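You operate a simulated robot arm through the tools that you are given. There is no shell and no other tool.

You run a simulated robot arm. Do the job below in one go: nothing can be reset, and whatever is moved stays where it is left.

## Task
Grind 4 cups of coffee as the card says, then switch off.
Fine: seat the clear beaker before START; press it once; spill none.

It is judged by the outcome, as a careful person would: the job done as asked, and still so three seconds after it is handed in. It fails if anything else is knocked over, pushed out of place, dropped, spilled or broken.

## Robot
A 6-joint arm with a two-finger parallel gripper, fixed in place. Base frame: the origin is at the foot of the arm, x ahead of it, y to its left, z up; the work surface is at about z = 92. Lengths are in cm, angles in degrees, forces in N, time in s.
With the tool pointing down near the work surface it reaches from about 24 to 66 cm from the base axis. Its first joint turns from -66.0 to 66.0 degrees. Payload 2.9 kg.
The TCP is the grasp point between the finger pads, 3 cm short of the fingertips. In the tool frame z runs along the fingers and y along their closing line. The gripper opens to 11 cm. The fingers are 2 cm wide and 1 cm thick; the gripper's body (4.8 by 11.2 cm) begins 5.5 cm behind the TCP.
Orientation is that of the tool frame in the base frame, as a unit quaternion [x, y, z, w]. With the fingers straight down and closing along the base's y, the tool's x points along the base's -x, its y along +y and its z along -z.

## Interface
- The arm moves only by the tool send_rows. Its argument "moves" is a list of rows, each a list of 6 numbers: the shift along the base's x, y, z in units of 20 mm (1.0 is 20 mm), then the turn, a rotation vector about the base's x, y, z in units of 5 degrees (1.0 is 5 degrees). In form: [[tx, ty, tz, ax, ay, az], ...]. A call has 1 to 20 rows; each row shifts and turns the commanded pose from where the row before left it. "gripper" is the gripper command, from -1 (shut) to 1 (fully open), values between in proportion, set as the call begins (left out, the last holds). A call with a number of a shift or a turn outside -1 to 1 is refused whole. A row lasts 0.2 s, in which the tool goes at most 5 cm and 8.6 degrees; a call with a longer step from one row to the next is refused whole, and so is a gripper value outside its range. A pose out of reach is approached as far as the arm can. The call stops where the force on the tool passes 90 N (or 10 N more than at its start, if that is more) or the arm is blocked; 0.2 s more then pass. Each finger travels about 10.8 cm/s and halts on what it meets, pressing with about 33 N; the grip force reading is that of the motor and also rises with nothing between the fingers. The clock runs only during rows and for 0.2 s after the last one: add rows that do not move to give the fingers time. It gives the time, the measured TCP pose, the force on the tool (base axes), the opening and the grip force at its end, in the units of the frame above (readings bear some noise), with the torque about the TCP (base axes, N m) and any sound that the robot's microphone picked up.
- Cameras (640 x 400 px; columns grow to the right, rows downward): "scene" is fixed at [8.09, 42.74, 141.58]; the picture's right is [-0.76, -0.65, 0.00], its down [-0.17, 0.19, -0.97] and it looks along [0.63, -0.73, -0.26] (base axes); focal length 319 px, centre (320, 200). "wrist" rides on the gripper at [7.2, 1.7, -10.3] in the tool frame; the picture's right is [-0.23, 0.97, 0.00], its down [-0.76, -0.18, -0.62] and it looks along [-0.61, -0.14, 0.78] (tool axes); focal length 222 px, centre (320, 200). There is no depth. A picture from a camera that has moved, and an enlarged one, comes with that camera's place and axes in the base frame and with its lens.
- grab_frame(camera): a new picture of that camera. No time passes.
- inspect(camera, box): a new picture of the part [left, top, right, bottom] of that camera's present view, enlarged. No time passes.
- hand_in(): hands the job in; it is judged then, once.

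Nothing tells you positions but the pictures and the camera data. Unless the task says otherwise, let go and move clear before handing in.

The tools are called after "Request:" by a JSON object that holds its "name" and its "arguments". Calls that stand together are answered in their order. send_rows: Moves the arm, as the interface text tells. Its arguments: {"type":"object","properties":{"moves":{"type":"array"},"gripper":{"type":"number"}},"required":["moves"]} The other tools are called the same way: grab_frame (camera) takes a picture; inspect (camera, box) takes an enlarged picture of a part of a camera's view; hand_in () hands the job in.

At the start:

```text
time_s: 0.0
tool_pos: [30.58, -8.83, 133.69]
orientation: [-0.001, 1.0, -0.001, 0.0]
force: [0.5, 0.2, 0.6]
moment: [0.02, 0.01, 0.0]
opening: 10.99
gripper_force: 0.1
```

scene: 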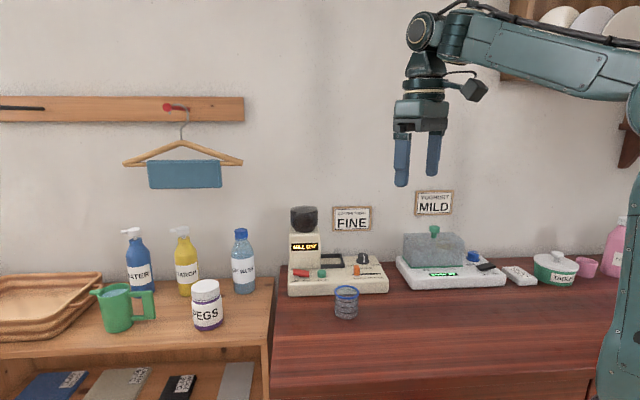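
wrist: 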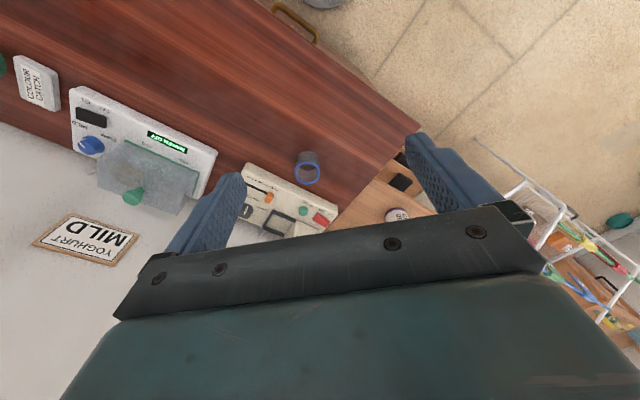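

I see a coffee grinder with a FINE card behind it, a clear beaker with a blue rim in front of it, and a yoghurt maker further right. I'll look closer at the grinder first.

Request:
{"name": "inspect", "arguments": {"camera": "scene", "box": [270, 190, 410, 330]}}

Request:
{"name": "inspect", "arguments": {"camera": "wrist", "box": [220, 130, 360, 250]}}

Request:
{"name": "inspect", "arguments": {"camera": "scene", "box": [280, 230, 400, 305]}}

Request:
{"name": "inspect", "arguments": {"camera": "scene", "box": [325, 200, 380, 235]}}

```text
2.86 times, centred on (340, 260) of scene
camera zoom: at [8.09, 42.74, 141.58], right [-0.76, -0.65, 0.0], down [-0.17, 0.19, -0.97], along [0.63, -0.73, -0.26], focal length 912 px, centre (263, 29)
```

zoom: 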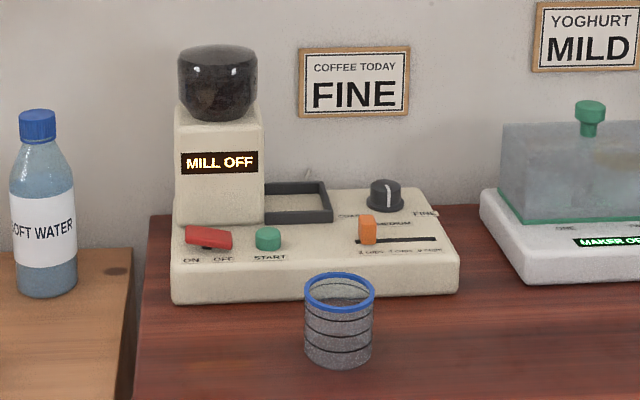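

```text
3.33 times, centred on (290, 190) of wrist
camera zoom: at [23.14, -7.24, 144.04], right [0.23, 0.97, 0.0], down [0.76, -0.18, 0.62], along [0.61, -0.14, -0.78], focal length 740 px, centre (420, 233)
```

zoom: 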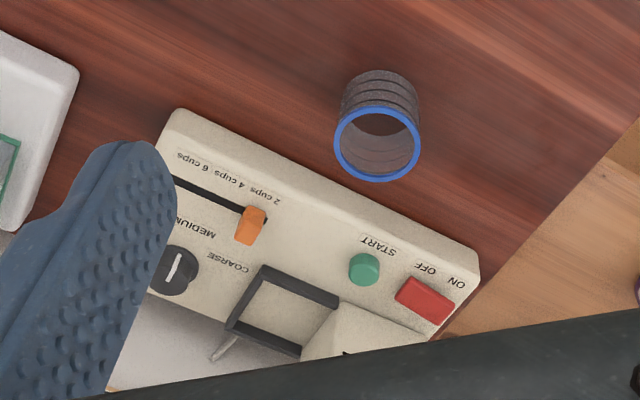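

```text
5.33 times, centred on (340, 268) of scene
camera zoom: at [8.09, 42.74, 141.58], right [-0.76, -0.65, 0.0], down [-0.17, 0.19, -0.97], along [0.63, -0.73, -0.26], focal length 1701 px, centre (213, -160)
```

zoom: 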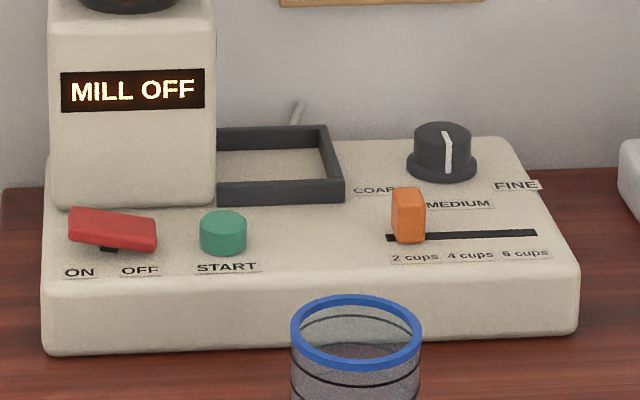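

```text
11.43 times, centred on (352, 218) of scene
camera zoom: at [8.09, 42.74, 141.58], right [-0.76, -0.65, 0.0], down [-0.17, 0.19, -0.97], along [0.63, -0.73, -0.26], focal length 3646 px, centre (-51, 0)
```

zoom: 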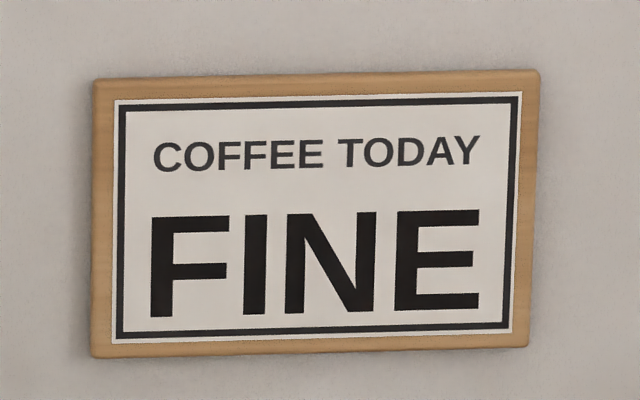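

The beaker stands at about (50, -16.7), roughly 6.4 cm wide and 6 cm high. The grinder sits at about 45° behind it, with its slider near 2 cups, its knob apparently on MEDIUM and its red switch on OFF. I'll turn the wrist camera towards the grinder for a closer view before touching anything.

Request:
{"name": "send_rows", "arguments": {"moves": [[0.9, -0.06, -0.8, 0, 0, -1], [0.9, -0.06, -0.8, 0, 0, -1], [0.9, -0.06, -0.8, 0, 0, -1], [0.9, -0.06, -0.8, 0, 0, -1], [0.9, -0.06, -0.8, 0, 0, -1], [0.9, -0.06, -0.8, 0, 0, -1], [0.9, -0.06, -0.8, 0, 0, -1], [0.9, -0.06, -0.8, 0, 0, -1], [0.9, -0.06, -0.8, 0, 0, -1]], "gripper": 1}}

Request:
{"name": "grab_frame", "arguments": {"camera": "wrist"}}

Request:
{"name": "grab_frame", "arguments": {"camera": "scene"}}

```text
time_s: 2.0
tool_pos: [46.73, -9.98, 119.3]
orientation: [0.384, 0.923, -0.001, -0.001]
force: [-0.3, 0.2, 0.3]
moment: [0.01, 0.01, 0.02]
opening: 11.01
gripper_force: 0.1
```

```text
taken
camera wrist: at [42.68, -3.66, 129.7], right [0.85, 0.53, 0.0], down [0.41, -0.66, 0.62], along [0.33, -0.53, -0.78], focal length 222 px, centre (320, 200)
```

wrist: 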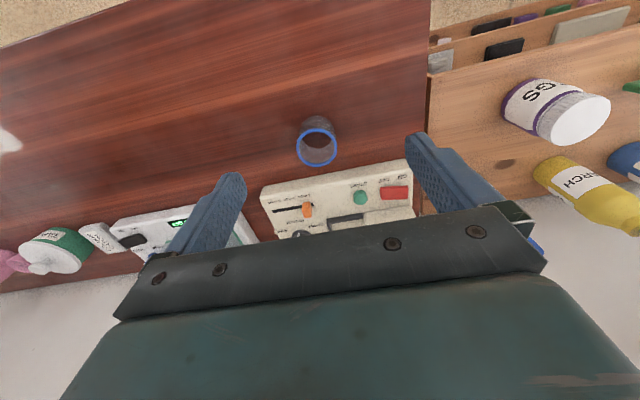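

```text
taken
```

scene: 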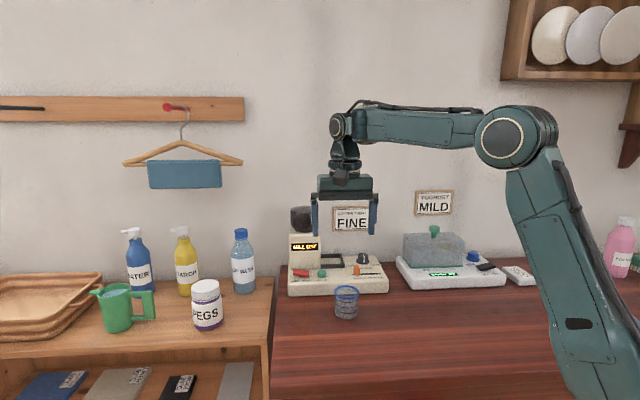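

The grinder shows between the fingers but sits low in the picture. I'll enlarge what is visible now.

Request:
{"name": "inspect", "arguments": {"camera": "wrist", "box": [250, 150, 420, 245]}}

Request:
{"name": "inspect", "arguments": {"camera": "scene", "box": [340, 245, 392, 285]}}

Request:
{"name": "inspect", "arguments": {"camera": "scene", "box": [285, 245, 345, 290]}}

```text
3.76 times, centred on (335, 198) of wrist
camera zoom: at [42.68, -3.66, 129.7], right [0.85, 0.53, 0.0], down [0.41, -0.66, 0.62], along [0.33, -0.53, -0.78], focal length 836 px, centre (264, 209)
```

zoom: 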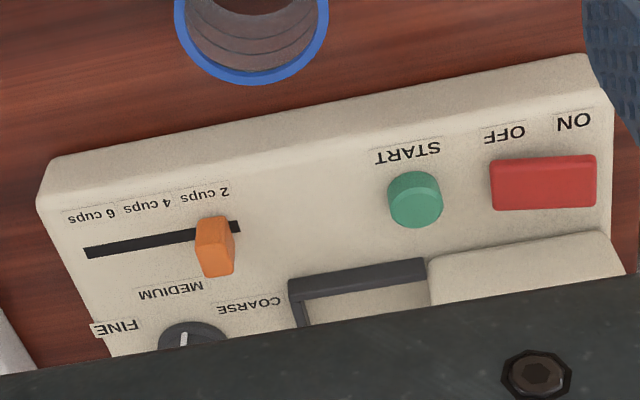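

```text
10.00 times, centred on (366, 265) of scene
camera zoom: at [8.09, 42.74, 141.58], right [-0.76, -0.65, 0.0], down [-0.17, 0.19, -0.97], along [0.63, -0.73, -0.26], focal length 3190 px, centre (-140, -450)
```

zoom: 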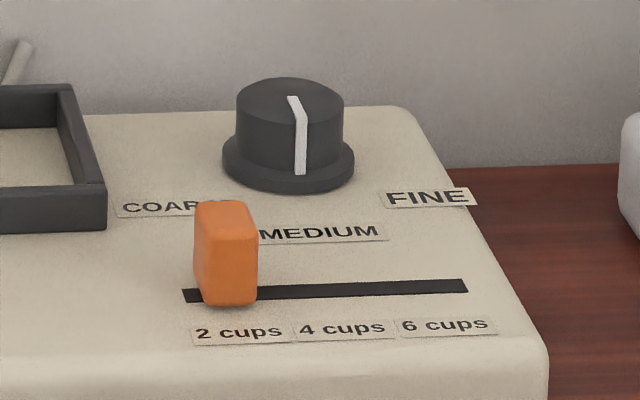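

```text
8.89 times, centred on (315, 268) of scene
camera zoom: at [8.09, 42.74, 141.58], right [-0.76, -0.65, 0.0], down [-0.17, 0.19, -0.97], along [0.63, -0.73, -0.26], focal length 2836 px, centre (364, -400)
```

zoom: 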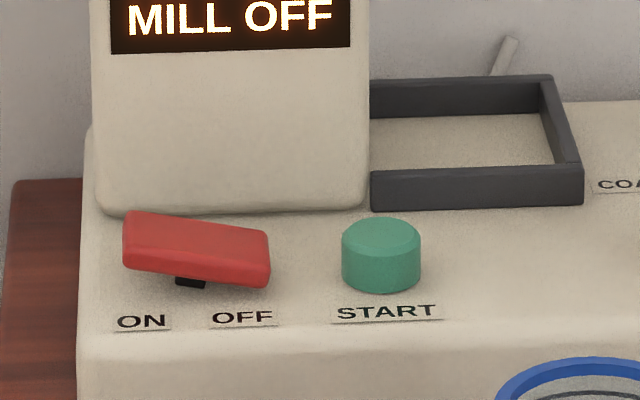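

From two views the knob is near (59, -38), its FINE mark about 58° counter-clockwise from MEDIUM. The slider is near (55.5, -29.4) and 4 cups should be at mid-slot near (53.4, -31.5). The beaker frame is near (66, -30), beside the tower. I'll rise and move in to look down on the frame.

Request:
{"name": "send_rows", "arguments": {"moves": [[0.54, -0.79, 0.91, 0, 0, 0], [0.54, -0.79, 0.91, 0, 0, 0], [0.54, -0.79, 0.91, 0, 0, 0], [0.54, -0.79, 0.91, 0, 0, 0]]}}

Request:
{"name": "grab_frame", "arguments": {"camera": "wrist"}}

Request:
{"name": "inspect", "arguments": {"camera": "wrist", "box": [250, 110, 410, 230]}}

```text
time_s: 3.0
tool_pos: [50.99, -16.23, 126.65]
orientation: [0.383, 0.924, -0.001, 0.0]
force: [0.0, 0.2, -0.3]
moment: [0.01, 0.02, -0.04]
opening: 10.99
gripper_force: 0.1
```

```text
taken
camera wrist: at [46.96, -10.05, 136.97], right [0.85, 0.53, 0.0], down [0.41, -0.66, 0.62], along [0.33, -0.53, -0.78], focal length 222 px, centre (320, 200)
```

wrist: 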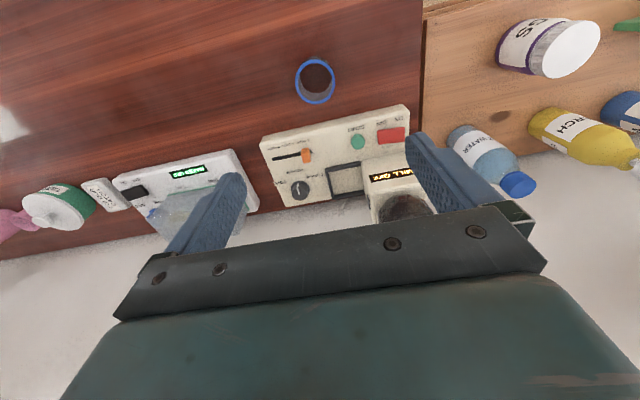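

```text
3.33 times, centred on (330, 170) of wrist
camera zoom: at [46.96, -10.05, 136.97], right [0.85, 0.53, 0.0], down [0.41, -0.66, 0.62], along [0.33, -0.53, -0.78], focal length 740 px, centre (287, 300)
```

zoom: 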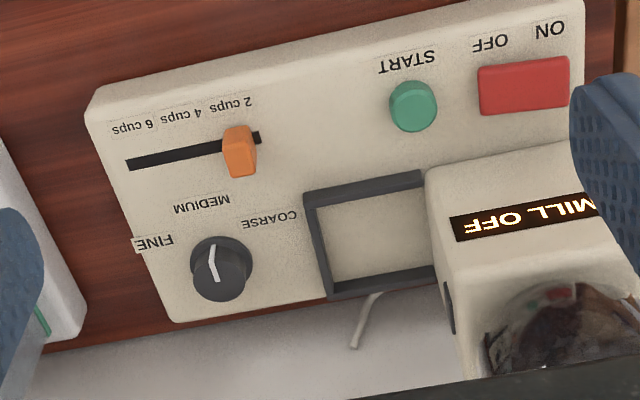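

I now see the holder clearly: black walls at the front, right and back, with the tower closing its left side. It is centred near (66, -30). I'll measure the beaker and the holder more closely.

Request:
{"name": "inspect", "arguments": {"camera": "wrist", "box": [285, 50, 349, 110]}}

Request:
{"name": "inspect", "arguments": {"camera": "wrist", "box": [310, 140, 390, 215]}}

Request:
{"name": "inspect", "arguments": {"camera": "scene", "box": [328, 280, 364, 325]}}

Request:
{"name": "inspect", "arguments": {"camera": "wrist", "box": [255, 135, 335, 205]}}

```text
6.67 times, centred on (317, 80) of wrist
camera zoom: at [46.96, -10.05, 136.97], right [0.85, 0.53, 0.0], down [0.41, -0.66, 0.62], along [0.33, -0.53, -0.78], focal length 1481 px, centre (340, 1000)
```

zoom: 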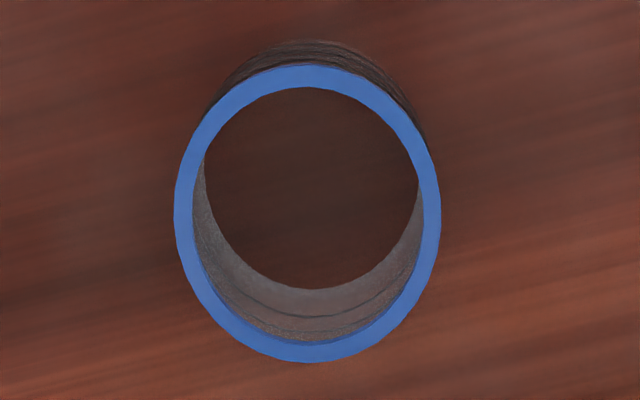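

```text
5.33 times, centred on (350, 178) of wrist
camera zoom: at [46.96, -10.05, 136.97], right [0.85, 0.53, 0.0], down [0.41, -0.66, 0.62], along [0.33, -0.53, -0.78], focal length 1185 px, centre (160, 320)
```

zoom: 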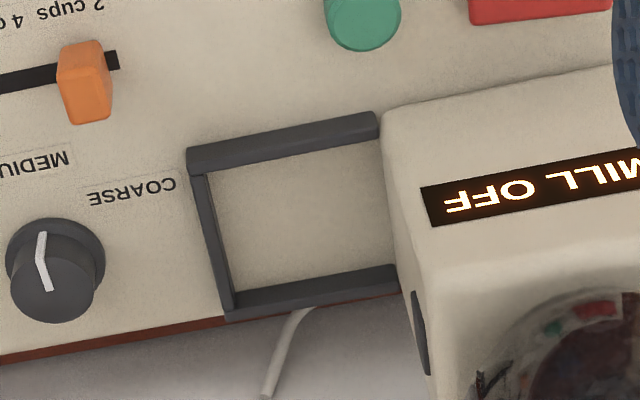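

```text
8.89 times, centred on (346, 302) of scene
camera zoom: at [8.08, 42.74, 141.58], right [-0.76, -0.65, 0.0], down [-0.17, 0.19, -0.97], along [0.63, -0.73, -0.26], focal length 2836 px, centre (89, -711)
```

zoom: 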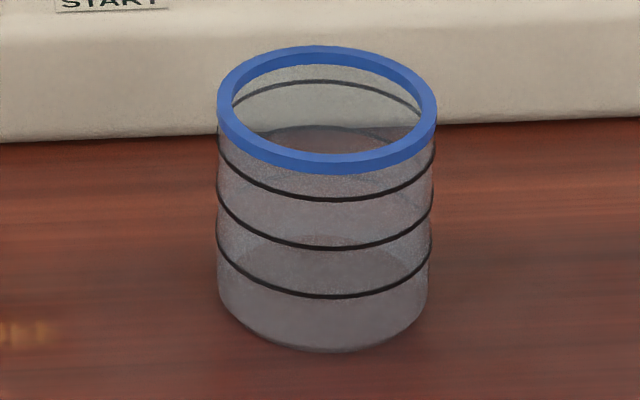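

```text
5.71 times, centred on (295, 170) of wrist
camera zoom: at [46.96, -10.05, 136.97], right [0.85, 0.53, 0.0], down [0.41, -0.66, 0.62], along [0.33, -0.53, -0.78], focal length 1269 px, centre (463, 371)
```

zoom: 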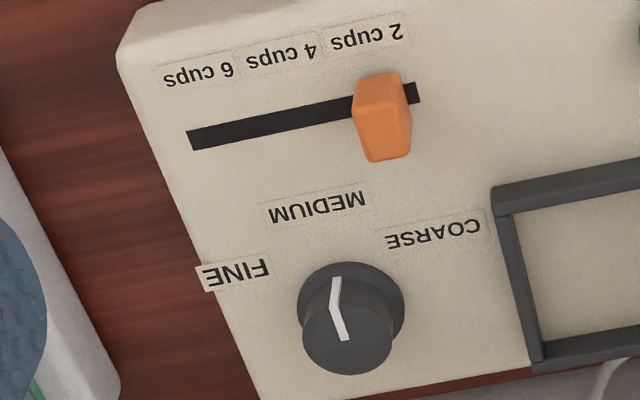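

The beaker is at (50.25, -16.72) with a rim about 6.3 cm across. I'll start with the slider: move above it at about (55.6, -29.2), with the fingers closing along the slot and partly open, then check.

Request:
{"name": "send_rows", "arguments": {"moves": [[0.33, -0.93, 0, 0, 0, 0], [0.33, -0.93, 0, 0, 0, 0], [0.33, -0.93, 0, 0, 0, 0], [0.33, -0.93, 0, 0, 0, 0], [0.33, -0.93, 0, 0, 0, 0], [0.33, -0.93, 0, 0, 0, 0], [0.33, -0.93, 0, 0, 0, 0], [0, 0, -0.9, 0, 0, 0], [0, 0, -0.9, 0, 0, 0], [0, 0, -0.9, 0, 0, 0], [0, 0, -0.9, 0, 0, 0], [0, 0, -0.9, 0, 0, 0], [0, 0, -0.9, 0, 0, 0], [0, 0, -0.9, 0, 0, 0], [0, 0, -0.9, 0, 0, 0], [0, 0, -0.9, 0, 0, 0], [0, 0, -0.9, 0, 0, 0], [0, 0, -0.9, 0, 0, 0]], "gripper": -0.18}}

Request:
{"name": "grab_frame", "arguments": {"camera": "wrist"}}

Request:
{"name": "inspect", "arguments": {"camera": "scene", "box": [280, 210, 420, 300]}}

```text
time_s: 6.8
tool_pos: [50.85, -27.14, 102.67]
orientation: [0.382, 0.924, -0.001, 0.001]
force: [0.9, 0.2, -0.4]
moment: [0.01, 0.02, 0.01]
opening: 4.48
gripper_force: 0.0
out of reach, approached as far as the arm can: row 2, 3, 4, 5, 6, 7
```

```text
taken
camera wrist: at [46.85, -20.79, 113.04], right [0.85, 0.53, 0.0], down [0.41, -0.66, 0.62], along [0.33, -0.53, -0.78], focal length 222 px, centre (320, 200)
```

wrist: 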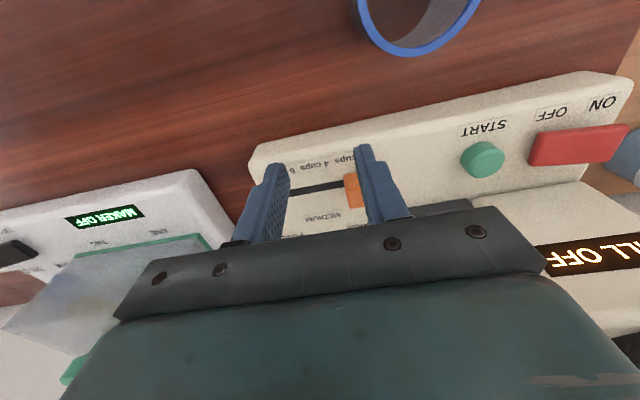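

```text
4.44 times, centred on (350, 255) of scene
camera zoom: at [8.09, 42.74, 141.58], right [-0.76, -0.65, 0.0], down [-0.17, 0.19, -0.97], along [0.63, -0.73, -0.26], focal length 1418 px, centre (187, -44)
```

zoom: 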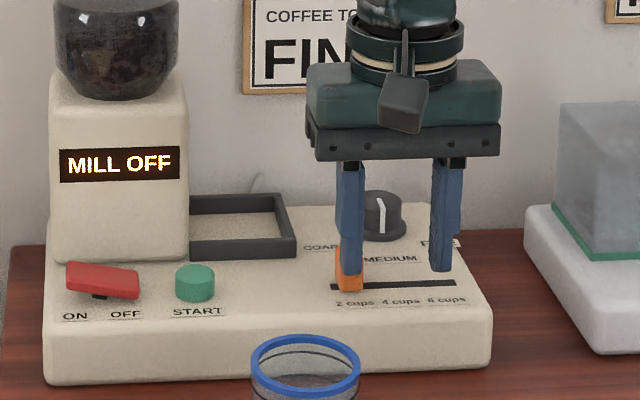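

The reach is shorter high up, so the arm stopped short of the slider; at this lower height I'll move over it.

Request:
{"name": "send_rows", "arguments": {"moves": [[0.79, -0.34, 0, 0, 0, 0], [0.79, -0.34, 0, 0, 0, 0], [0.79, -0.34, 0, 0, 0, 0]]}}

Request:
{"name": "grab_frame", "arguments": {"camera": "wrist"}}

Request:
{"name": "inspect", "arguments": {"camera": "scene", "box": [330, 230, 400, 290]}}

```text
time_s: 7.6
tool_pos: [55.51, -29.19, 102.79]
orientation: [0.384, 0.923, -0.001, -0.001]
force: [-0.4, 0.5, -0.5]
moment: [-0.01, 0.03, 0.0]
opening: 4.5
gripper_force: 0.0
```

```text
taken
camera wrist: at [51.56, -22.86, 113.09], right [0.85, 0.53, 0.0], down [0.41, -0.66, 0.62], along [0.33, -0.53, -0.78], focal length 222 px, centre (320, 200)
```

wrist: 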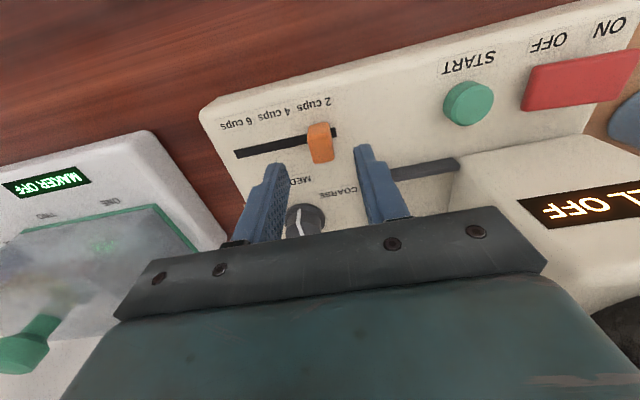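

```text
6.67 times, centred on (365, 260) of scene
camera zoom: at [8.09, 42.74, 141.58], right [-0.76, -0.65, 0.0], down [-0.17, 0.19, -0.97], along [0.63, -0.73, -0.26], focal length 2127 px, centre (20, -200)
```

zoom: 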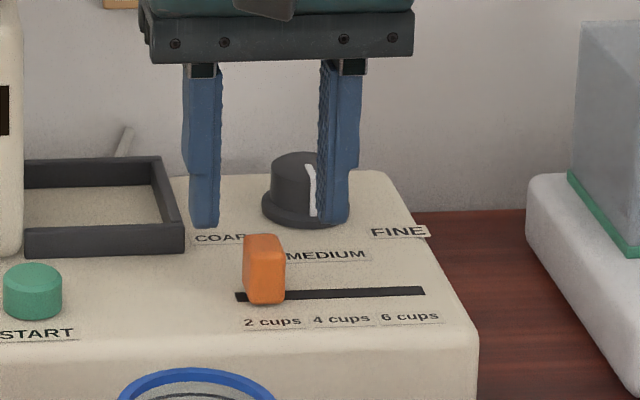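

The fingers straddle the slider, which agrees with the picture. I'll descend to just above the plate and close on it.

Request:
{"name": "send_rows", "arguments": {"moves": [[0.03, 0, -0.5, 0, 0, 0], [0, 0, -0.5, 0, 0, 0], [0, 0, -0.4, 0, 0, 0], [0, 0, -0.3, 0, 0, 0]]}}

Request:
{"name": "inspect", "arguments": {"camera": "scene", "box": [330, 230, 400, 290]}}

Request:
{"name": "inspect", "arguments": {"camera": "wrist", "box": [220, 80, 420, 240]}}

```text
time_s: 8.6
tool_pos: [55.6, -29.05, 99.54]
orientation: [0.383, 0.924, 0.001, 0.001]
force: [-1.4, 1.9, 5.8]
moment: [0.2, -0.01, 0.02]
opening: 4.49
gripper_force: 0.1
```

```text
6.67 times, centred on (365, 260) of scene
camera zoom: at [8.07, 42.75, 141.57], right [-0.76, -0.65, 0.0], down [-0.17, 0.19, -0.97], along [0.63, -0.73, -0.26], focal length 2127 px, centre (20, -200)
```

zoom: 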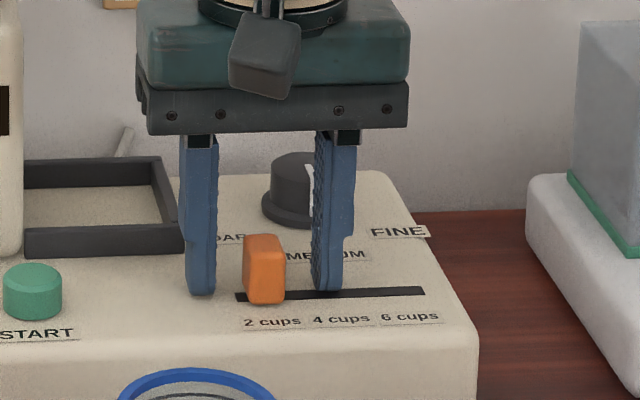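

```text
2.50 times, centred on (320, 160) of wrist
camera zoom: at [51.64, -22.86, 109.83], right [0.85, 0.53, 0.0], down [0.41, -0.66, 0.63], along [0.33, -0.53, -0.78], focal length 555 px, centre (320, 300)
```

zoom: 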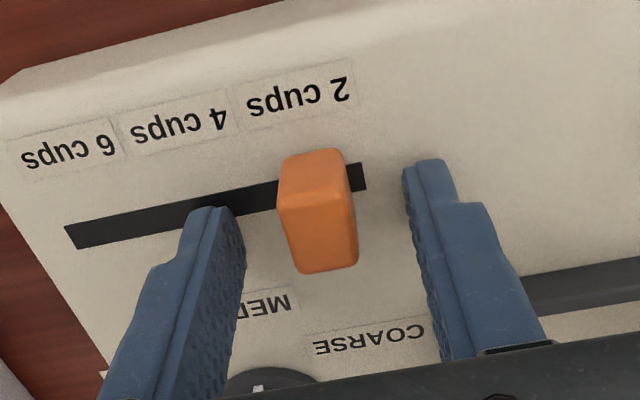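

The tips just touch the plate with the TCP at z of about 99.5. I'll lift 3 mm and close on the slider.

Request:
{"name": "send_rows", "arguments": {"moves": [[0, 0, 0.2, 0, 0, 0]]}}

Request:
{"name": "send_rows", "arguments": {"moves": [[0, 0, 0, 0, 0, 0], [0, 0, 0, 0, 0, 0], [0, 0, 0, 0, 0, 0]], "gripper": -1}}

Request:
{"name": "inspect", "arguments": {"camera": "scene", "box": [330, 230, 400, 290]}}

```text
time_s: 9.0
tool_pos: [55.69, -29.14, 99.69]
orientation: [0.383, 0.924, -0.002, 0.0]
force: [-0.2, -1.0, -0.7]
moment: [0.02, 0.04, 0.0]
opening: 4.49
gripper_force: 0.0
```

```text
time_s: 9.8
tool_pos: [55.68, -29.19, 99.75]
orientation: [0.383, 0.924, -0.001, -0.001]
force: [0.4, -0.7, -2.4]
moment: [0.0, -0.12, 0.02]
opening: 1.49
gripper_force: 45.2
```

```text
6.67 times, centred on (365, 260) of scene
camera zoom: at [8.09, 42.74, 141.58], right [-0.76, -0.65, 0.0], down [-0.17, 0.19, -0.97], along [0.63, -0.73, -0.26], focal length 2127 px, centre (20, -200)
```

zoom: 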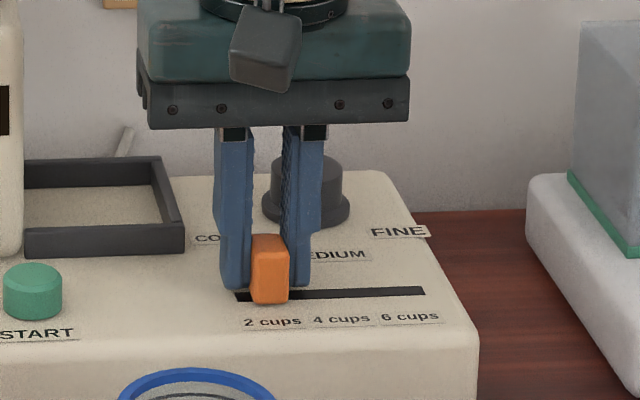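

The slider is gripped and shifted slightly. It needs about 2.65 cm more along the slot to reach 4 cups at mid-slot.

Request:
{"name": "send_rows", "arguments": {"moves": [[-0.24, -0.23, 0, 0, 0, 0], [-0.24, -0.23, 0, 0, 0, 0], [-0.24, -0.23, 0, 0, 0, 0], [-0.23, -0.23, 0, 0, 0, 0], [0, 0, 0, 0, 0, 0]]}}

Request:
{"name": "inspect", "arguments": {"camera": "scene", "box": [330, 230, 400, 290]}}

Request:
{"name": "inspect", "arguments": {"camera": "wrist", "box": [220, 80, 420, 240]}}

```text
time_s: 11.0
tool_pos: [53.69, -31.03, 99.7]
orientation: [0.383, 0.924, -0.002, 0.001]
force: [0.9, -1.7, -0.9]
moment: [-0.09, -0.14, 0.03]
opening: 1.51
gripper_force: 44.3
```

```text
6.67 times, centred on (365, 260) of scene
camera zoom: at [8.1, 42.73, 141.58], right [-0.76, -0.65, 0.0], down [-0.17, 0.19, -0.97], along [0.63, -0.73, -0.26], focal length 2127 px, centre (20, -200)
```

zoom: 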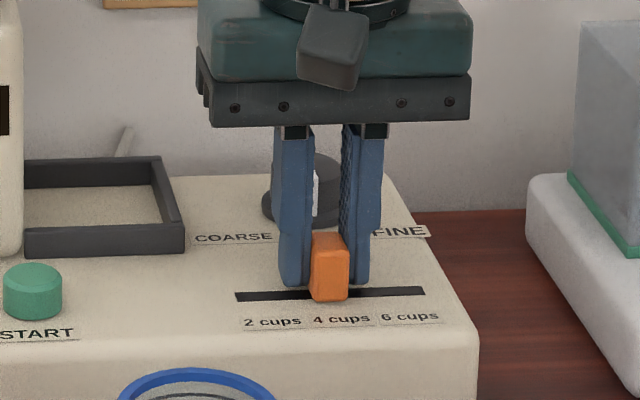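

```text
2.50 times, centred on (320, 160) of wrist
camera zoom: at [49.75, -24.73, 110.1], right [0.85, 0.53, 0.0], down [0.41, -0.66, 0.62], along [0.33, -0.53, -0.78], focal length 555 px, centre (320, 300)
```

zoom: 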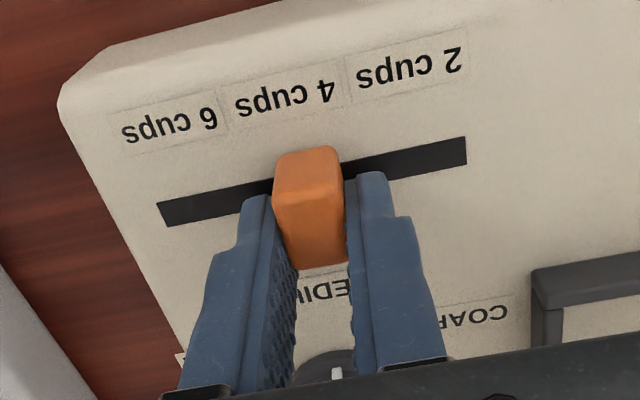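

The slider is centred on 4 cups. I'll release it and lift a little, then check it stays put and look at the knob.

Request:
{"name": "send_rows", "arguments": {"moves": [[0, 0, 0, 0, 0, 0], [0, 0, 0, 0, 0, 0]], "gripper": -0.3}}

Request:
{"name": "send_rows", "arguments": {"moves": [[0, 0, 0.5, 0, 0, 0], [0, 0, 0.8, 0, 0, 0], [0, 0, 0.9, 0, 0, 0]]}}

Request:
{"name": "inspect", "arguments": {"camera": "scene", "box": [330, 230, 400, 290]}}

Request:
{"name": "grab_frame", "arguments": {"camera": "wrist"}}

```text
time_s: 11.6
tool_pos: [53.83, -30.98, 99.76]
orientation: [0.383, 0.924, -0.001, 0.0]
force: [-0.5, -0.3, 0.6]
moment: [0.05, 0.02, 0.01]
opening: 3.84
gripper_force: 0.1
```

```text
time_s: 12.4
tool_pos: [53.59, -30.92, 104.19]
orientation: [0.383, 0.924, 0.0, 0.0]
force: [0.6, -0.3, -0.3]
moment: [-0.01, 0.02, -0.01]
opening: 3.86
gripper_force: 0.0
```

```text
6.67 times, centred on (365, 260) of scene
camera zoom: at [8.09, 42.74, 141.58], right [-0.76, -0.65, 0.0], down [-0.17, 0.19, -0.97], along [0.63, -0.73, -0.26], focal length 2127 px, centre (20, -200)
```

zoom: 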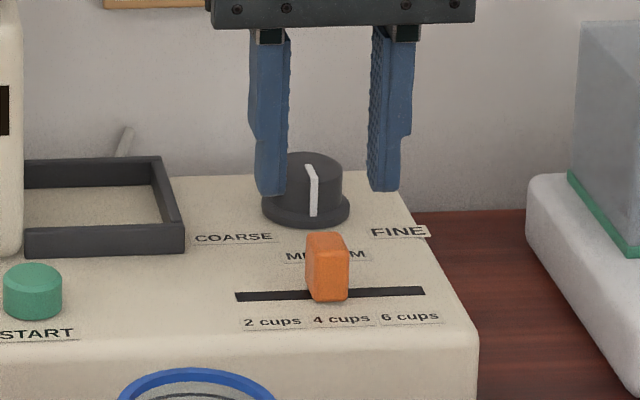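

```text
taken
camera wrist: at [49.72, -24.65, 114.54], right [0.85, 0.53, 0.0], down [0.41, -0.66, 0.62], along [0.33, -0.53, -0.78], focal length 222 px, centre (320, 200)
```

wrist: 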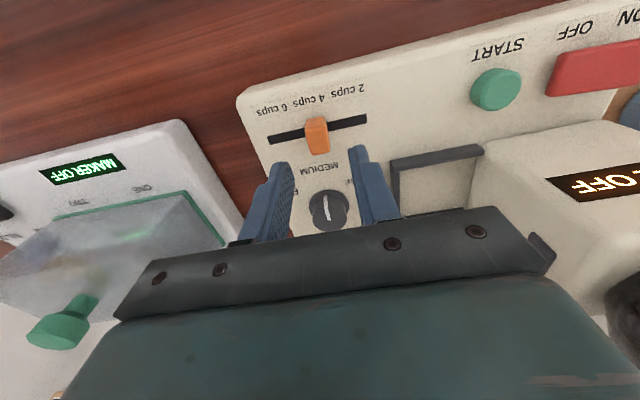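

The slider sits near 4 cups. I'll zoom in to check its centring and look at the dark part on the tower's side.

Request:
{"name": "inspect", "arguments": {"camera": "wrist", "box": [240, 70, 400, 180]}}

Request:
{"name": "inspect", "arguments": {"camera": "wrist", "box": [440, 130, 640, 290]}}

Request:
{"name": "inspect", "arguments": {"camera": "scene", "box": [350, 258, 382, 284]}}

```text
3.64 times, centred on (320, 125) of wrist
camera zoom: at [49.72, -24.65, 114.54], right [0.85, 0.53, 0.0], down [0.41, -0.66, 0.62], along [0.33, -0.53, -0.78], focal length 808 px, centre (320, 473)
```

zoom: 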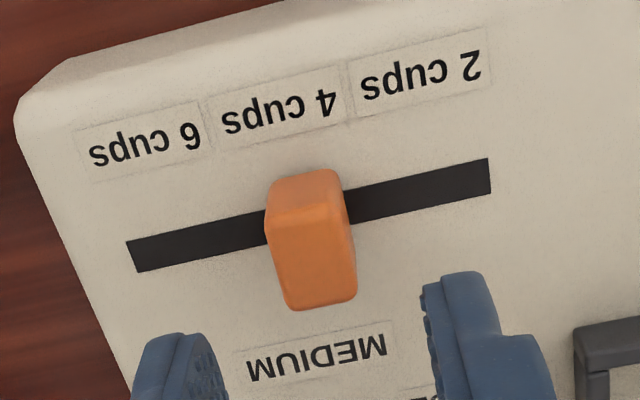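

```text
2.50 times, centred on (540, 210) of wrist
camera zoom: at [49.72, -24.65, 114.54], right [0.85, 0.53, 0.0], down [0.41, -0.66, 0.62], along [0.33, -0.53, -0.78], focal length 555 px, centre (-230, 175)
```

zoom: 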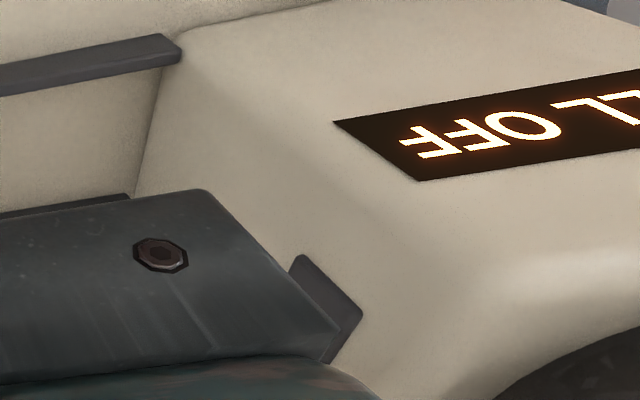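

```text
15.38 times, centred on (366, 271) of scene
camera zoom: at [8.09, 42.74, 141.58], right [-0.76, -0.65, 0.0], down [-0.17, 0.19, -0.97], along [0.63, -0.73, -0.26], focal length 4908 px, centre (-388, -892)
```

zoom: 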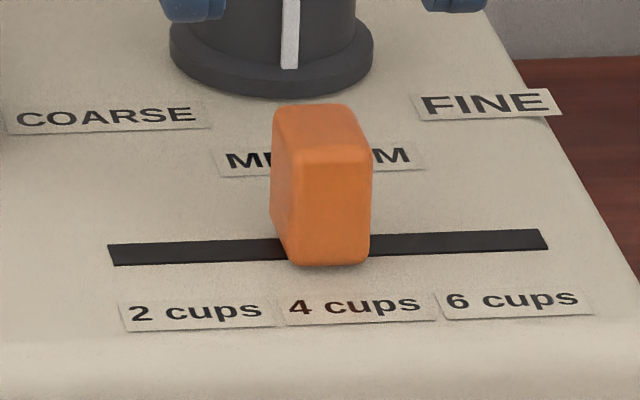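

The slider is within about 1.5 mm of the middle. The tower has a thin dark spout plate near z 102–104, just above where the beaker rim will sit. Next I'll measure the knob more closely.

Request:
{"name": "inspect", "arguments": {"camera": "wrist", "box": [280, 140, 380, 240]}}

Request:
{"name": "inspect", "arguments": {"camera": "scene", "box": [345, 240, 385, 272]}}

```text
4.00 times, centred on (330, 190) of wrist
camera zoom: at [49.72, -24.65, 114.54], right [0.85, 0.53, 0.0], down [0.41, -0.66, 0.62], along [0.33, -0.53, -0.78], focal length 888 px, centre (280, 240)
```

zoom: 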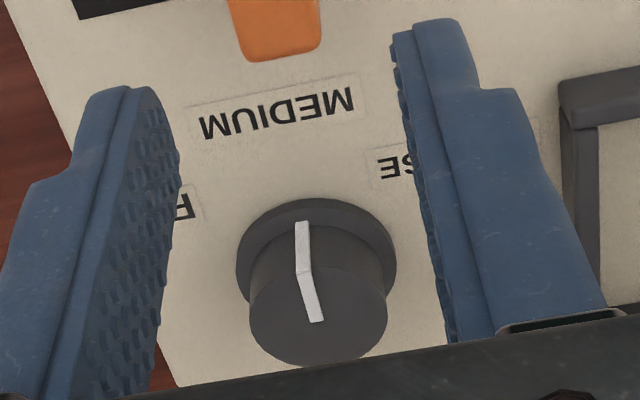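

```text
12.50 times, centred on (365, 256) of scene
camera zoom: at [8.09, 42.74, 141.58], right [-0.76, -0.65, 0.0], down [-0.17, 0.19, -0.97], along [0.63, -0.73, -0.26], focal length 3988 px, centre (-242, -500)
```

zoom: 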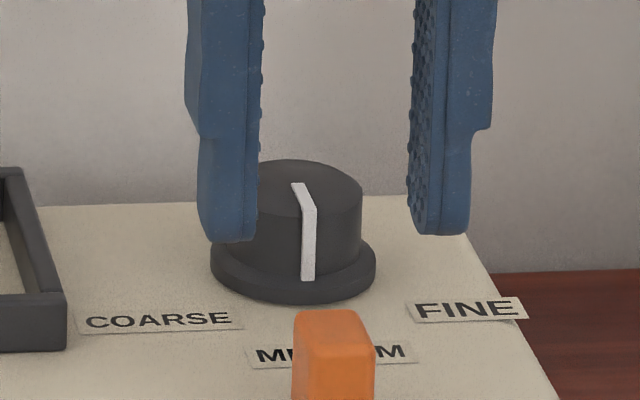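

The knob is at about (58.8, -37.4), its top near z 98.1 and 3.4 cm across, pointing at MEDIUM. It is too far for a straight-down tool. I'll yaw and tilt the tool 20° outward, with the closing line kept level, and move above the knob.

Request:
{"name": "send_rows", "arguments": {"moves": [[0, 0, 0.2, 0, 0, -1], [0, 0, 0.2, 0, 0, -1], [0, 0, 0, 0, 0, -1], [0, 0, 0, 0, 0, -0.26], [0, 0, 0, -0.879, -0.477, 0], [0, 0, 0, -0.879, -0.477, 0], [0, 0, 0, -0.879, -0.477, 0], [0, 0, 0, -0.879, -0.477, 0], [0.59, -0.69, 0, 0, 0, 0], [0.59, -0.69, 0, 0, 0, 0], [0.59, -0.69, 0, 0, 0, 0], [0.59, -0.69, 0, 0, 0, 0]], "gripper": -0.09}}

Request:
{"name": "grab_frame", "arguments": {"camera": "wrist"}}

Request:
{"name": "inspect", "arguments": {"camera": "scene", "box": [310, 210, 420, 290]}}

```text
time_s: 15.0
tool_pos: [58.53, -36.51, 105.01]
orientation: [0.502, 0.847, -0.088, 0.149]
force: [-0.8, -0.1, -0.1]
moment: [0.0, 0.0, -0.01]
opening: 5.0
gripper_force: 0.0
```

```text
taken
camera wrist: at [54.91, -26.66, 112.24], right [0.96, 0.28, 0.08], down [0.09, -0.53, 0.85], along [0.28, -0.8, -0.53], focal length 222 px, centre (320, 200)
```

wrist: 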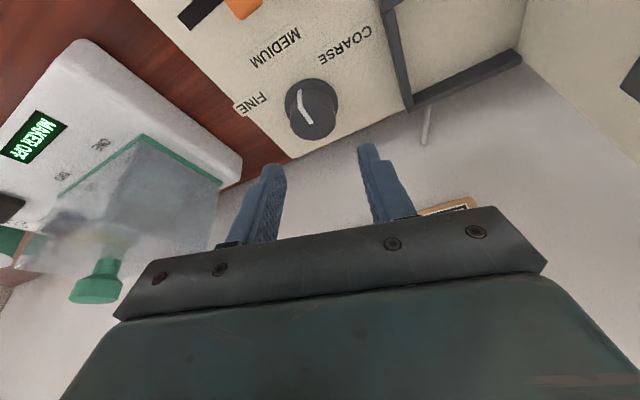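

```text
5.00 times, centred on (365, 250) of scene
camera zoom: at [8.09, 42.74, 141.58], right [-0.76, -0.65, 0.0], down [-0.17, 0.19, -0.97], along [0.63, -0.73, -0.26], focal length 1595 px, centre (95, -50)
```

zoom: 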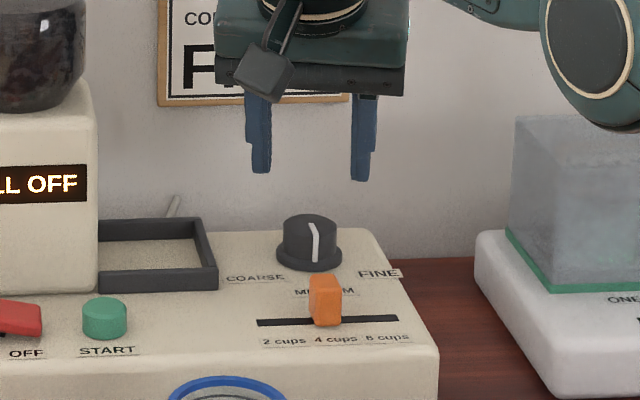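

The tool is above the knob at 20° tilt. I'll descend partway and check alignment before going around it.

Request:
{"name": "send_rows", "arguments": {"moves": [[-0.02, 0, -0.5, 0, 0, 0], [-0.02, 0, -0.5, 0, 0, 0], [-0.02, 0, -0.5, 0, 0, 0]]}}

Request:
{"name": "inspect", "arguments": {"camera": "wrist", "box": [220, 60, 440, 240]}}

Request:
{"name": "inspect", "arguments": {"camera": "scene", "box": [330, 220, 400, 280]}}

```text
time_s: 15.8
tool_pos: [58.32, -36.52, 101.99]
orientation: [0.503, 0.847, -0.089, 0.149]
force: [-0.4, 0.0, -0.6]
moment: [0.0, 0.03, 0.04]
opening: 5.0
gripper_force: 0.0
```

```text
2.22 times, centred on (330, 150) of wrist
camera zoom: at [54.79, -26.67, 109.22], right [0.96, 0.28, 0.08], down [0.09, -0.53, 0.85], along [0.28, -0.8, -0.53], focal length 494 px, centre (298, 311)
```

zoom: 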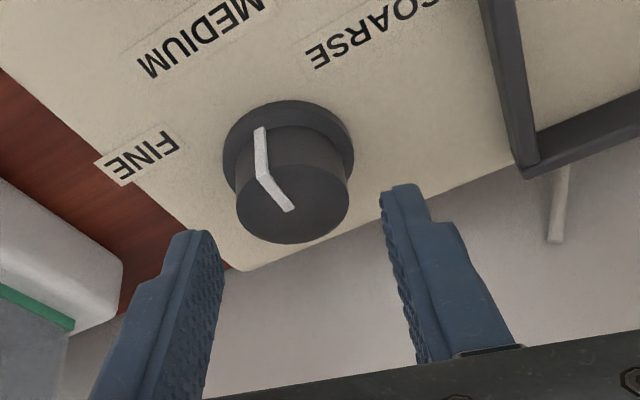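

```text
6.67 times, centred on (365, 250) of scene
camera zoom: at [8.09, 42.74, 141.58], right [-0.76, -0.65, 0.0], down [-0.17, 0.19, -0.97], along [0.63, -0.73, -0.26], focal length 2127 px, centre (20, -133)
```

zoom: 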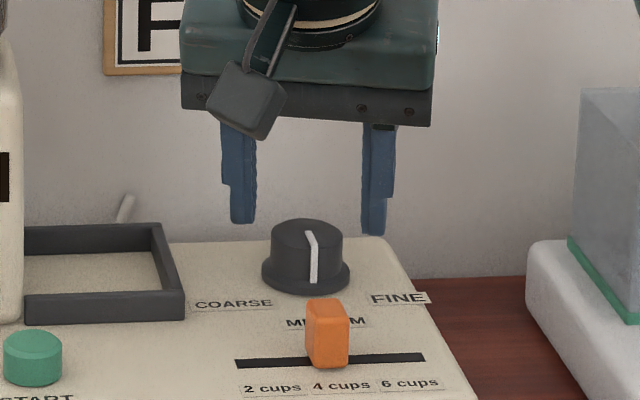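

The fingertips are centred over the knob. I'll go down 1.5 cm around it and close.

Request:
{"name": "send_rows", "arguments": {"moves": [[0, 0.03, -0.3, 0, 0, 0], [0, 0.03, -0.25, 0, 0, 0], [0, 0, -0.2, 0, 0, 0]]}}

Request:
{"name": "inspect", "arguments": {"camera": "scene", "box": [330, 220, 400, 280]}}

Request:
{"name": "inspect", "arguments": {"camera": "wrist", "box": [220, 60, 440, 240]}}

```text
time_s: 16.6
tool_pos: [58.26, -36.31, 100.4]
orientation: [0.502, 0.847, -0.089, 0.149]
force: [0.2, -0.1, 0.2]
moment: [-0.01, 0.0, 0.02]
opening: 5.0
gripper_force: 0.0
```

```text
6.67 times, centred on (365, 250) of scene
camera zoom: at [8.09, 42.74, 141.58], right [-0.76, -0.65, 0.0], down [-0.17, 0.19, -0.97], along [0.63, -0.73, -0.26], focal length 2127 px, centre (20, -133)
```

zoom: 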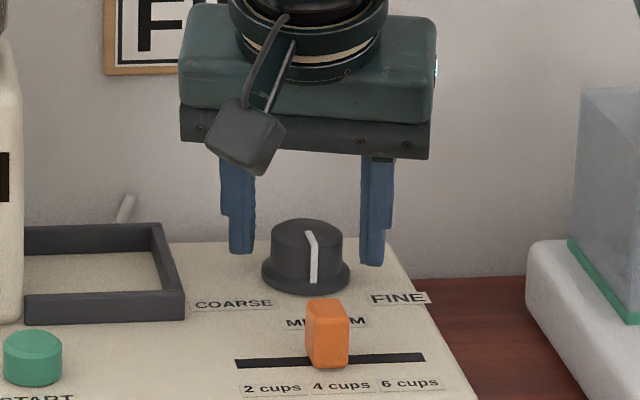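

```text
2.22 times, centred on (330, 150) of wrist
camera zoom: at [54.75, -26.59, 107.68], right [0.96, 0.28, 0.08], down [0.09, -0.53, 0.85], along [0.28, -0.8, -0.53], focal length 494 px, centre (298, 311)
```

zoom: 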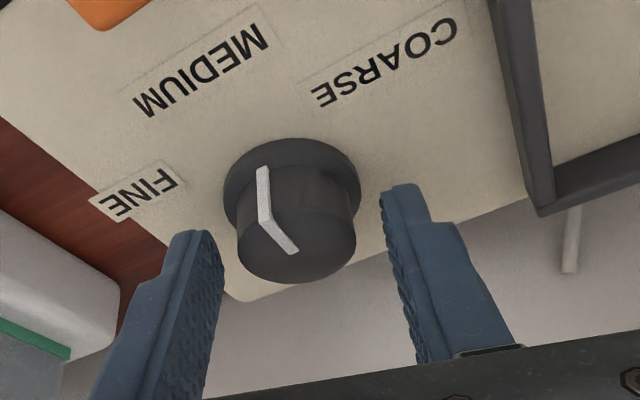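

The tips are level with the knob's sides, just above its skirt. I'll close on it.

Request:
{"name": "send_rows", "arguments": {"moves": [[0, 0, 0, 0, 0, 0], [0, 0, 0, 0, 0, 0], [0, 0, 0, 0, 0, 0]], "gripper": -1}}

Request:
{"name": "inspect", "arguments": {"camera": "wrist", "box": [220, 60, 440, 240]}}

```text
time_s: 17.4
tool_pos: [58.16, -36.38, 100.38]
orientation: [0.502, 0.847, -0.089, 0.148]
force: [-0.8, -0.3, -1.7]
moment: [-0.22, -0.38, -0.03]
opening: 3.35
gripper_force: 45.4
```

```text
2.22 times, centred on (330, 150) of wrist
camera zoom: at [54.75, -26.59, 107.68], right [0.96, 0.28, 0.08], down [0.09, -0.53, 0.85], along [0.28, -0.8, -0.53], focal length 494 px, centre (298, 311)
```

zoom: 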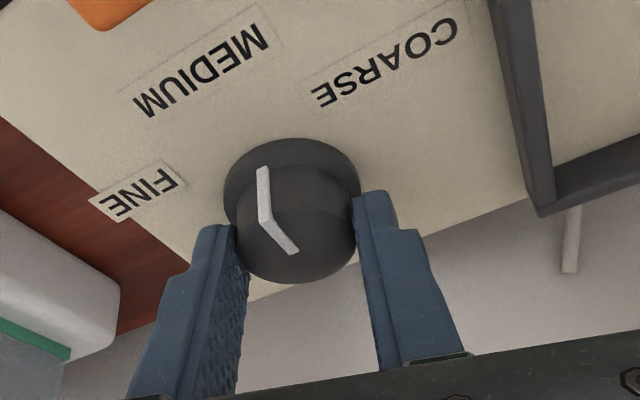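

The knob is gripped. I'll turn it counter-clockwise about its own axis, half of the way first.

Request:
{"name": "send_rows", "arguments": {"moves": [[-0.041, -0.025, 0, 0, 0, 1], [-0.038, -0.028, 0, 0, 0, 1], [-0.036, -0.031, 0, 0, 0, 1], [-0.033, -0.034, 0, 0, 0, 1], [-0.03, -0.037, 0, 0, 0, 1], [-0.026, -0.04, 0, 0, 0, 1]]}}

Request:
{"name": "inspect", "arguments": {"camera": "wrist", "box": [220, 60, 440, 240]}}

Request:
{"name": "inspect", "arguments": {"camera": "scene", "box": [330, 220, 400, 280]}}

```text
time_s: 18.8
tool_pos: [58.05, -36.64, 100.46]
orientation: [0.263, 0.949, -0.047, 0.168]
force: [16.3, 4.1, -3.8]
moment: [0.56, 0.31, 0.09]
opening: 3.34
gripper_force: 44.9
```

```text
2.22 times, centred on (330, 150) of wrist
camera zoom: at [50.0, -29.88, 107.68], right [0.69, 0.72, 0.08], down [0.34, -0.41, 0.85], along [0.64, -0.55, -0.53], focal length 494 px, centre (298, 311)
```

zoom: 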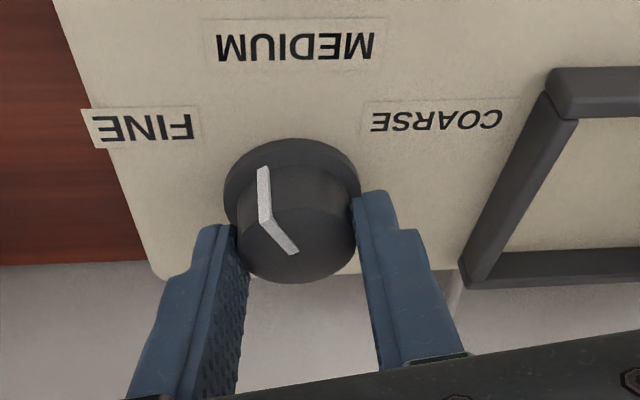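

```text
6.67 times, centred on (365, 250) of scene
camera zoom: at [8.14, 42.75, 141.57], right [-0.76, -0.65, 0.0], down [-0.17, 0.19, -0.97], along [0.63, -0.73, -0.26], focal length 2127 px, centre (20, -133)
```

zoom: 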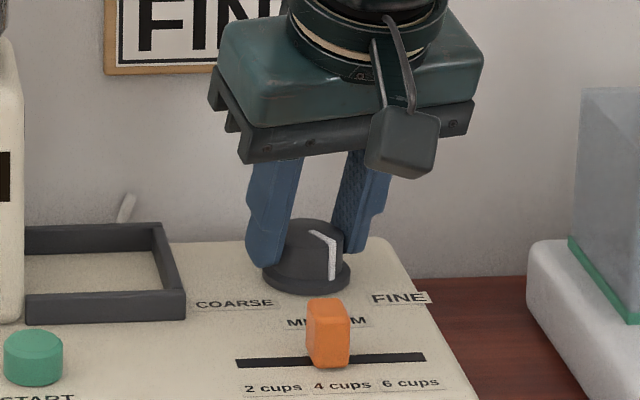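

The knob turns with the gripper; there is a small sideways force, so I'll ease that and continue to about 58°.

Request:
{"name": "send_rows", "arguments": {"moves": [[0.02, -0.03, 0, 0, 0, 1], [0.02, -0.035, 0, 0, 0, 1], [-0.005, -0.045, 0, 0, 0, 1], [-0.011, -0.046, 0, 0, 0, 1], [-0.007, -0.047, 0, 0, 0, 1], [0, -0.03, 0, 0, 0, 0.7]]}}

Request:
{"name": "inspect", "arguments": {"camera": "wrist", "box": [220, 60, 440, 240]}}

Request:
{"name": "inspect", "arguments": {"camera": "scene", "box": [330, 220, 400, 280]}}

```text
time_s: 20.2
tool_pos: [58.03, -36.96, 100.46]
orientation: [0.021, 0.985, -0.004, 0.173]
force: [-3.8, 27.6, 2.0]
moment: [0.6, 1.03, 0.19]
opening: 3.33
gripper_force: 45.0
```

```text
2.22 times, centred on (330, 150) of wrist
camera zoom: at [47.7, -34.82, 107.72], right [0.25, 0.96, 0.08], down [0.5, -0.2, 0.85], along [0.83, -0.18, -0.53], focal length 494 px, centre (298, 311)
```

zoom: 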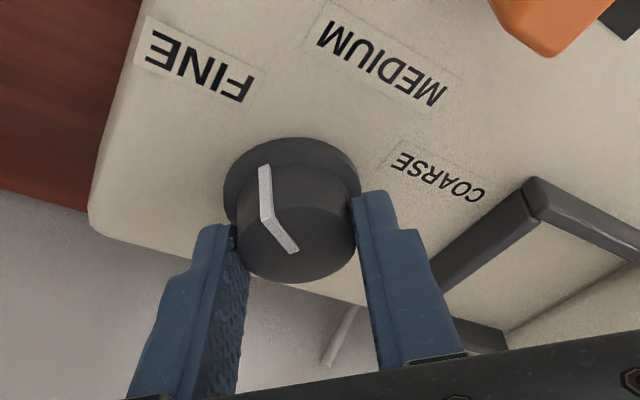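

```text
6.67 times, centred on (365, 250) of scene
camera zoom: at [8.08, 42.82, 141.55], right [-0.76, -0.65, 0.0], down [-0.17, 0.19, -0.97], along [0.63, -0.73, -0.26], focal length 2127 px, centre (20, -133)
```

zoom: 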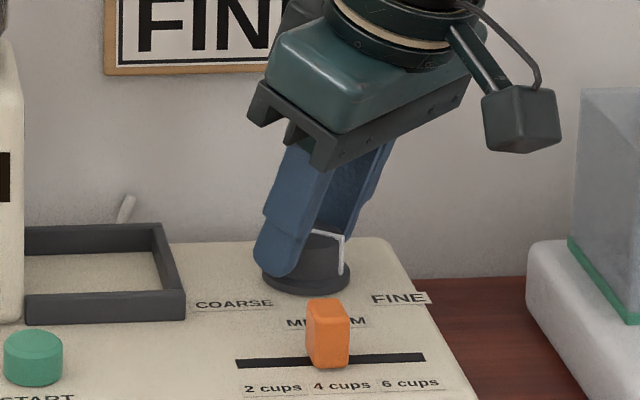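

The pointer has turned about 59° and points at FINE. I'll open the fingers and rise straight up, then check.

Request:
{"name": "send_rows", "arguments": {"moves": [[0, 0.05, 0, 0, 0, 0], [0, 0, 0, 0, 0, 0], [0, 0, 0, 0, 0, 0]], "gripper": -0.09}}

Request:
{"name": "send_rows", "arguments": {"moves": [[0, 0, 0.5, 0, 0, 0], [0, 0, 0.8, 0, 0, 0], [0, 0, 0.9, 0, 0, 0]]}}

Request:
{"name": "inspect", "arguments": {"camera": "wrist", "box": [220, 40, 440, 240]}}

Request:
{"name": "inspect", "arguments": {"camera": "scene", "box": [330, 220, 400, 280]}}

```text
time_s: 21.0
tool_pos: [57.91, -37.11, 100.39]
orientation: [0.025, 0.985, -0.006, 0.173]
force: [0.1, -0.4, 0.3]
moment: [0.0, 0.0, 0.0]
opening: 5.02
gripper_force: 0.0
```

```text
time_s: 21.8
tool_pos: [58.01, -37.11, 104.76]
orientation: [0.026, 0.984, -0.006, 0.174]
force: [-0.5, -0.2, 0.0]
moment: [-0.01, 0.0, 0.02]
opening: 5.02
gripper_force: 0.1
```

```text
2.00 times, centred on (330, 140) of wrist
camera zoom: at [47.63, -34.99, 112.09], right [0.26, 0.96, 0.08], down [0.49, -0.2, 0.85], along [0.83, -0.19, -0.53], focal length 444 px, centre (300, 320)
```

zoom: 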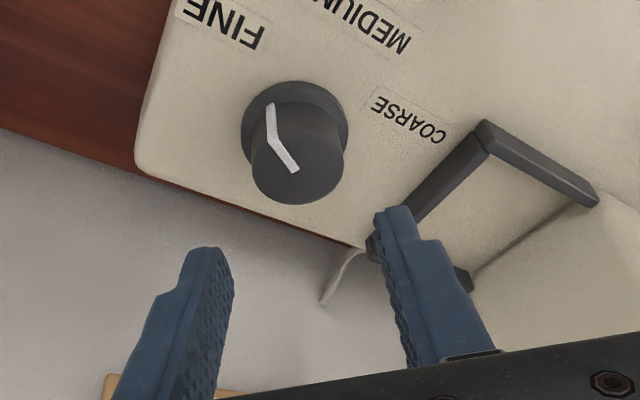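

```text
6.67 times, centred on (365, 250) of scene
camera zoom: at [8.09, 42.74, 141.58], right [-0.76, -0.65, 0.0], down [-0.17, 0.19, -0.97], along [0.63, -0.73, -0.26], focal length 2127 px, centre (20, -133)
```

zoom: 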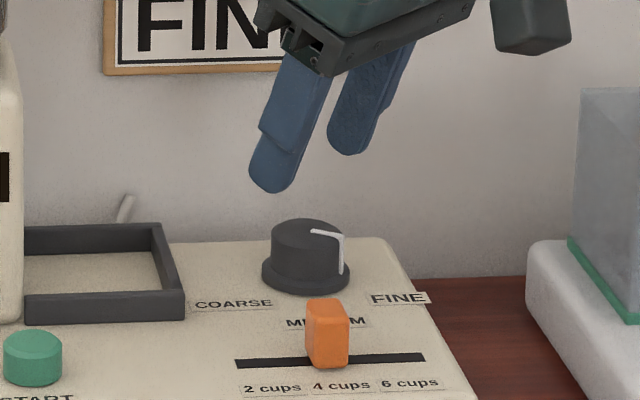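

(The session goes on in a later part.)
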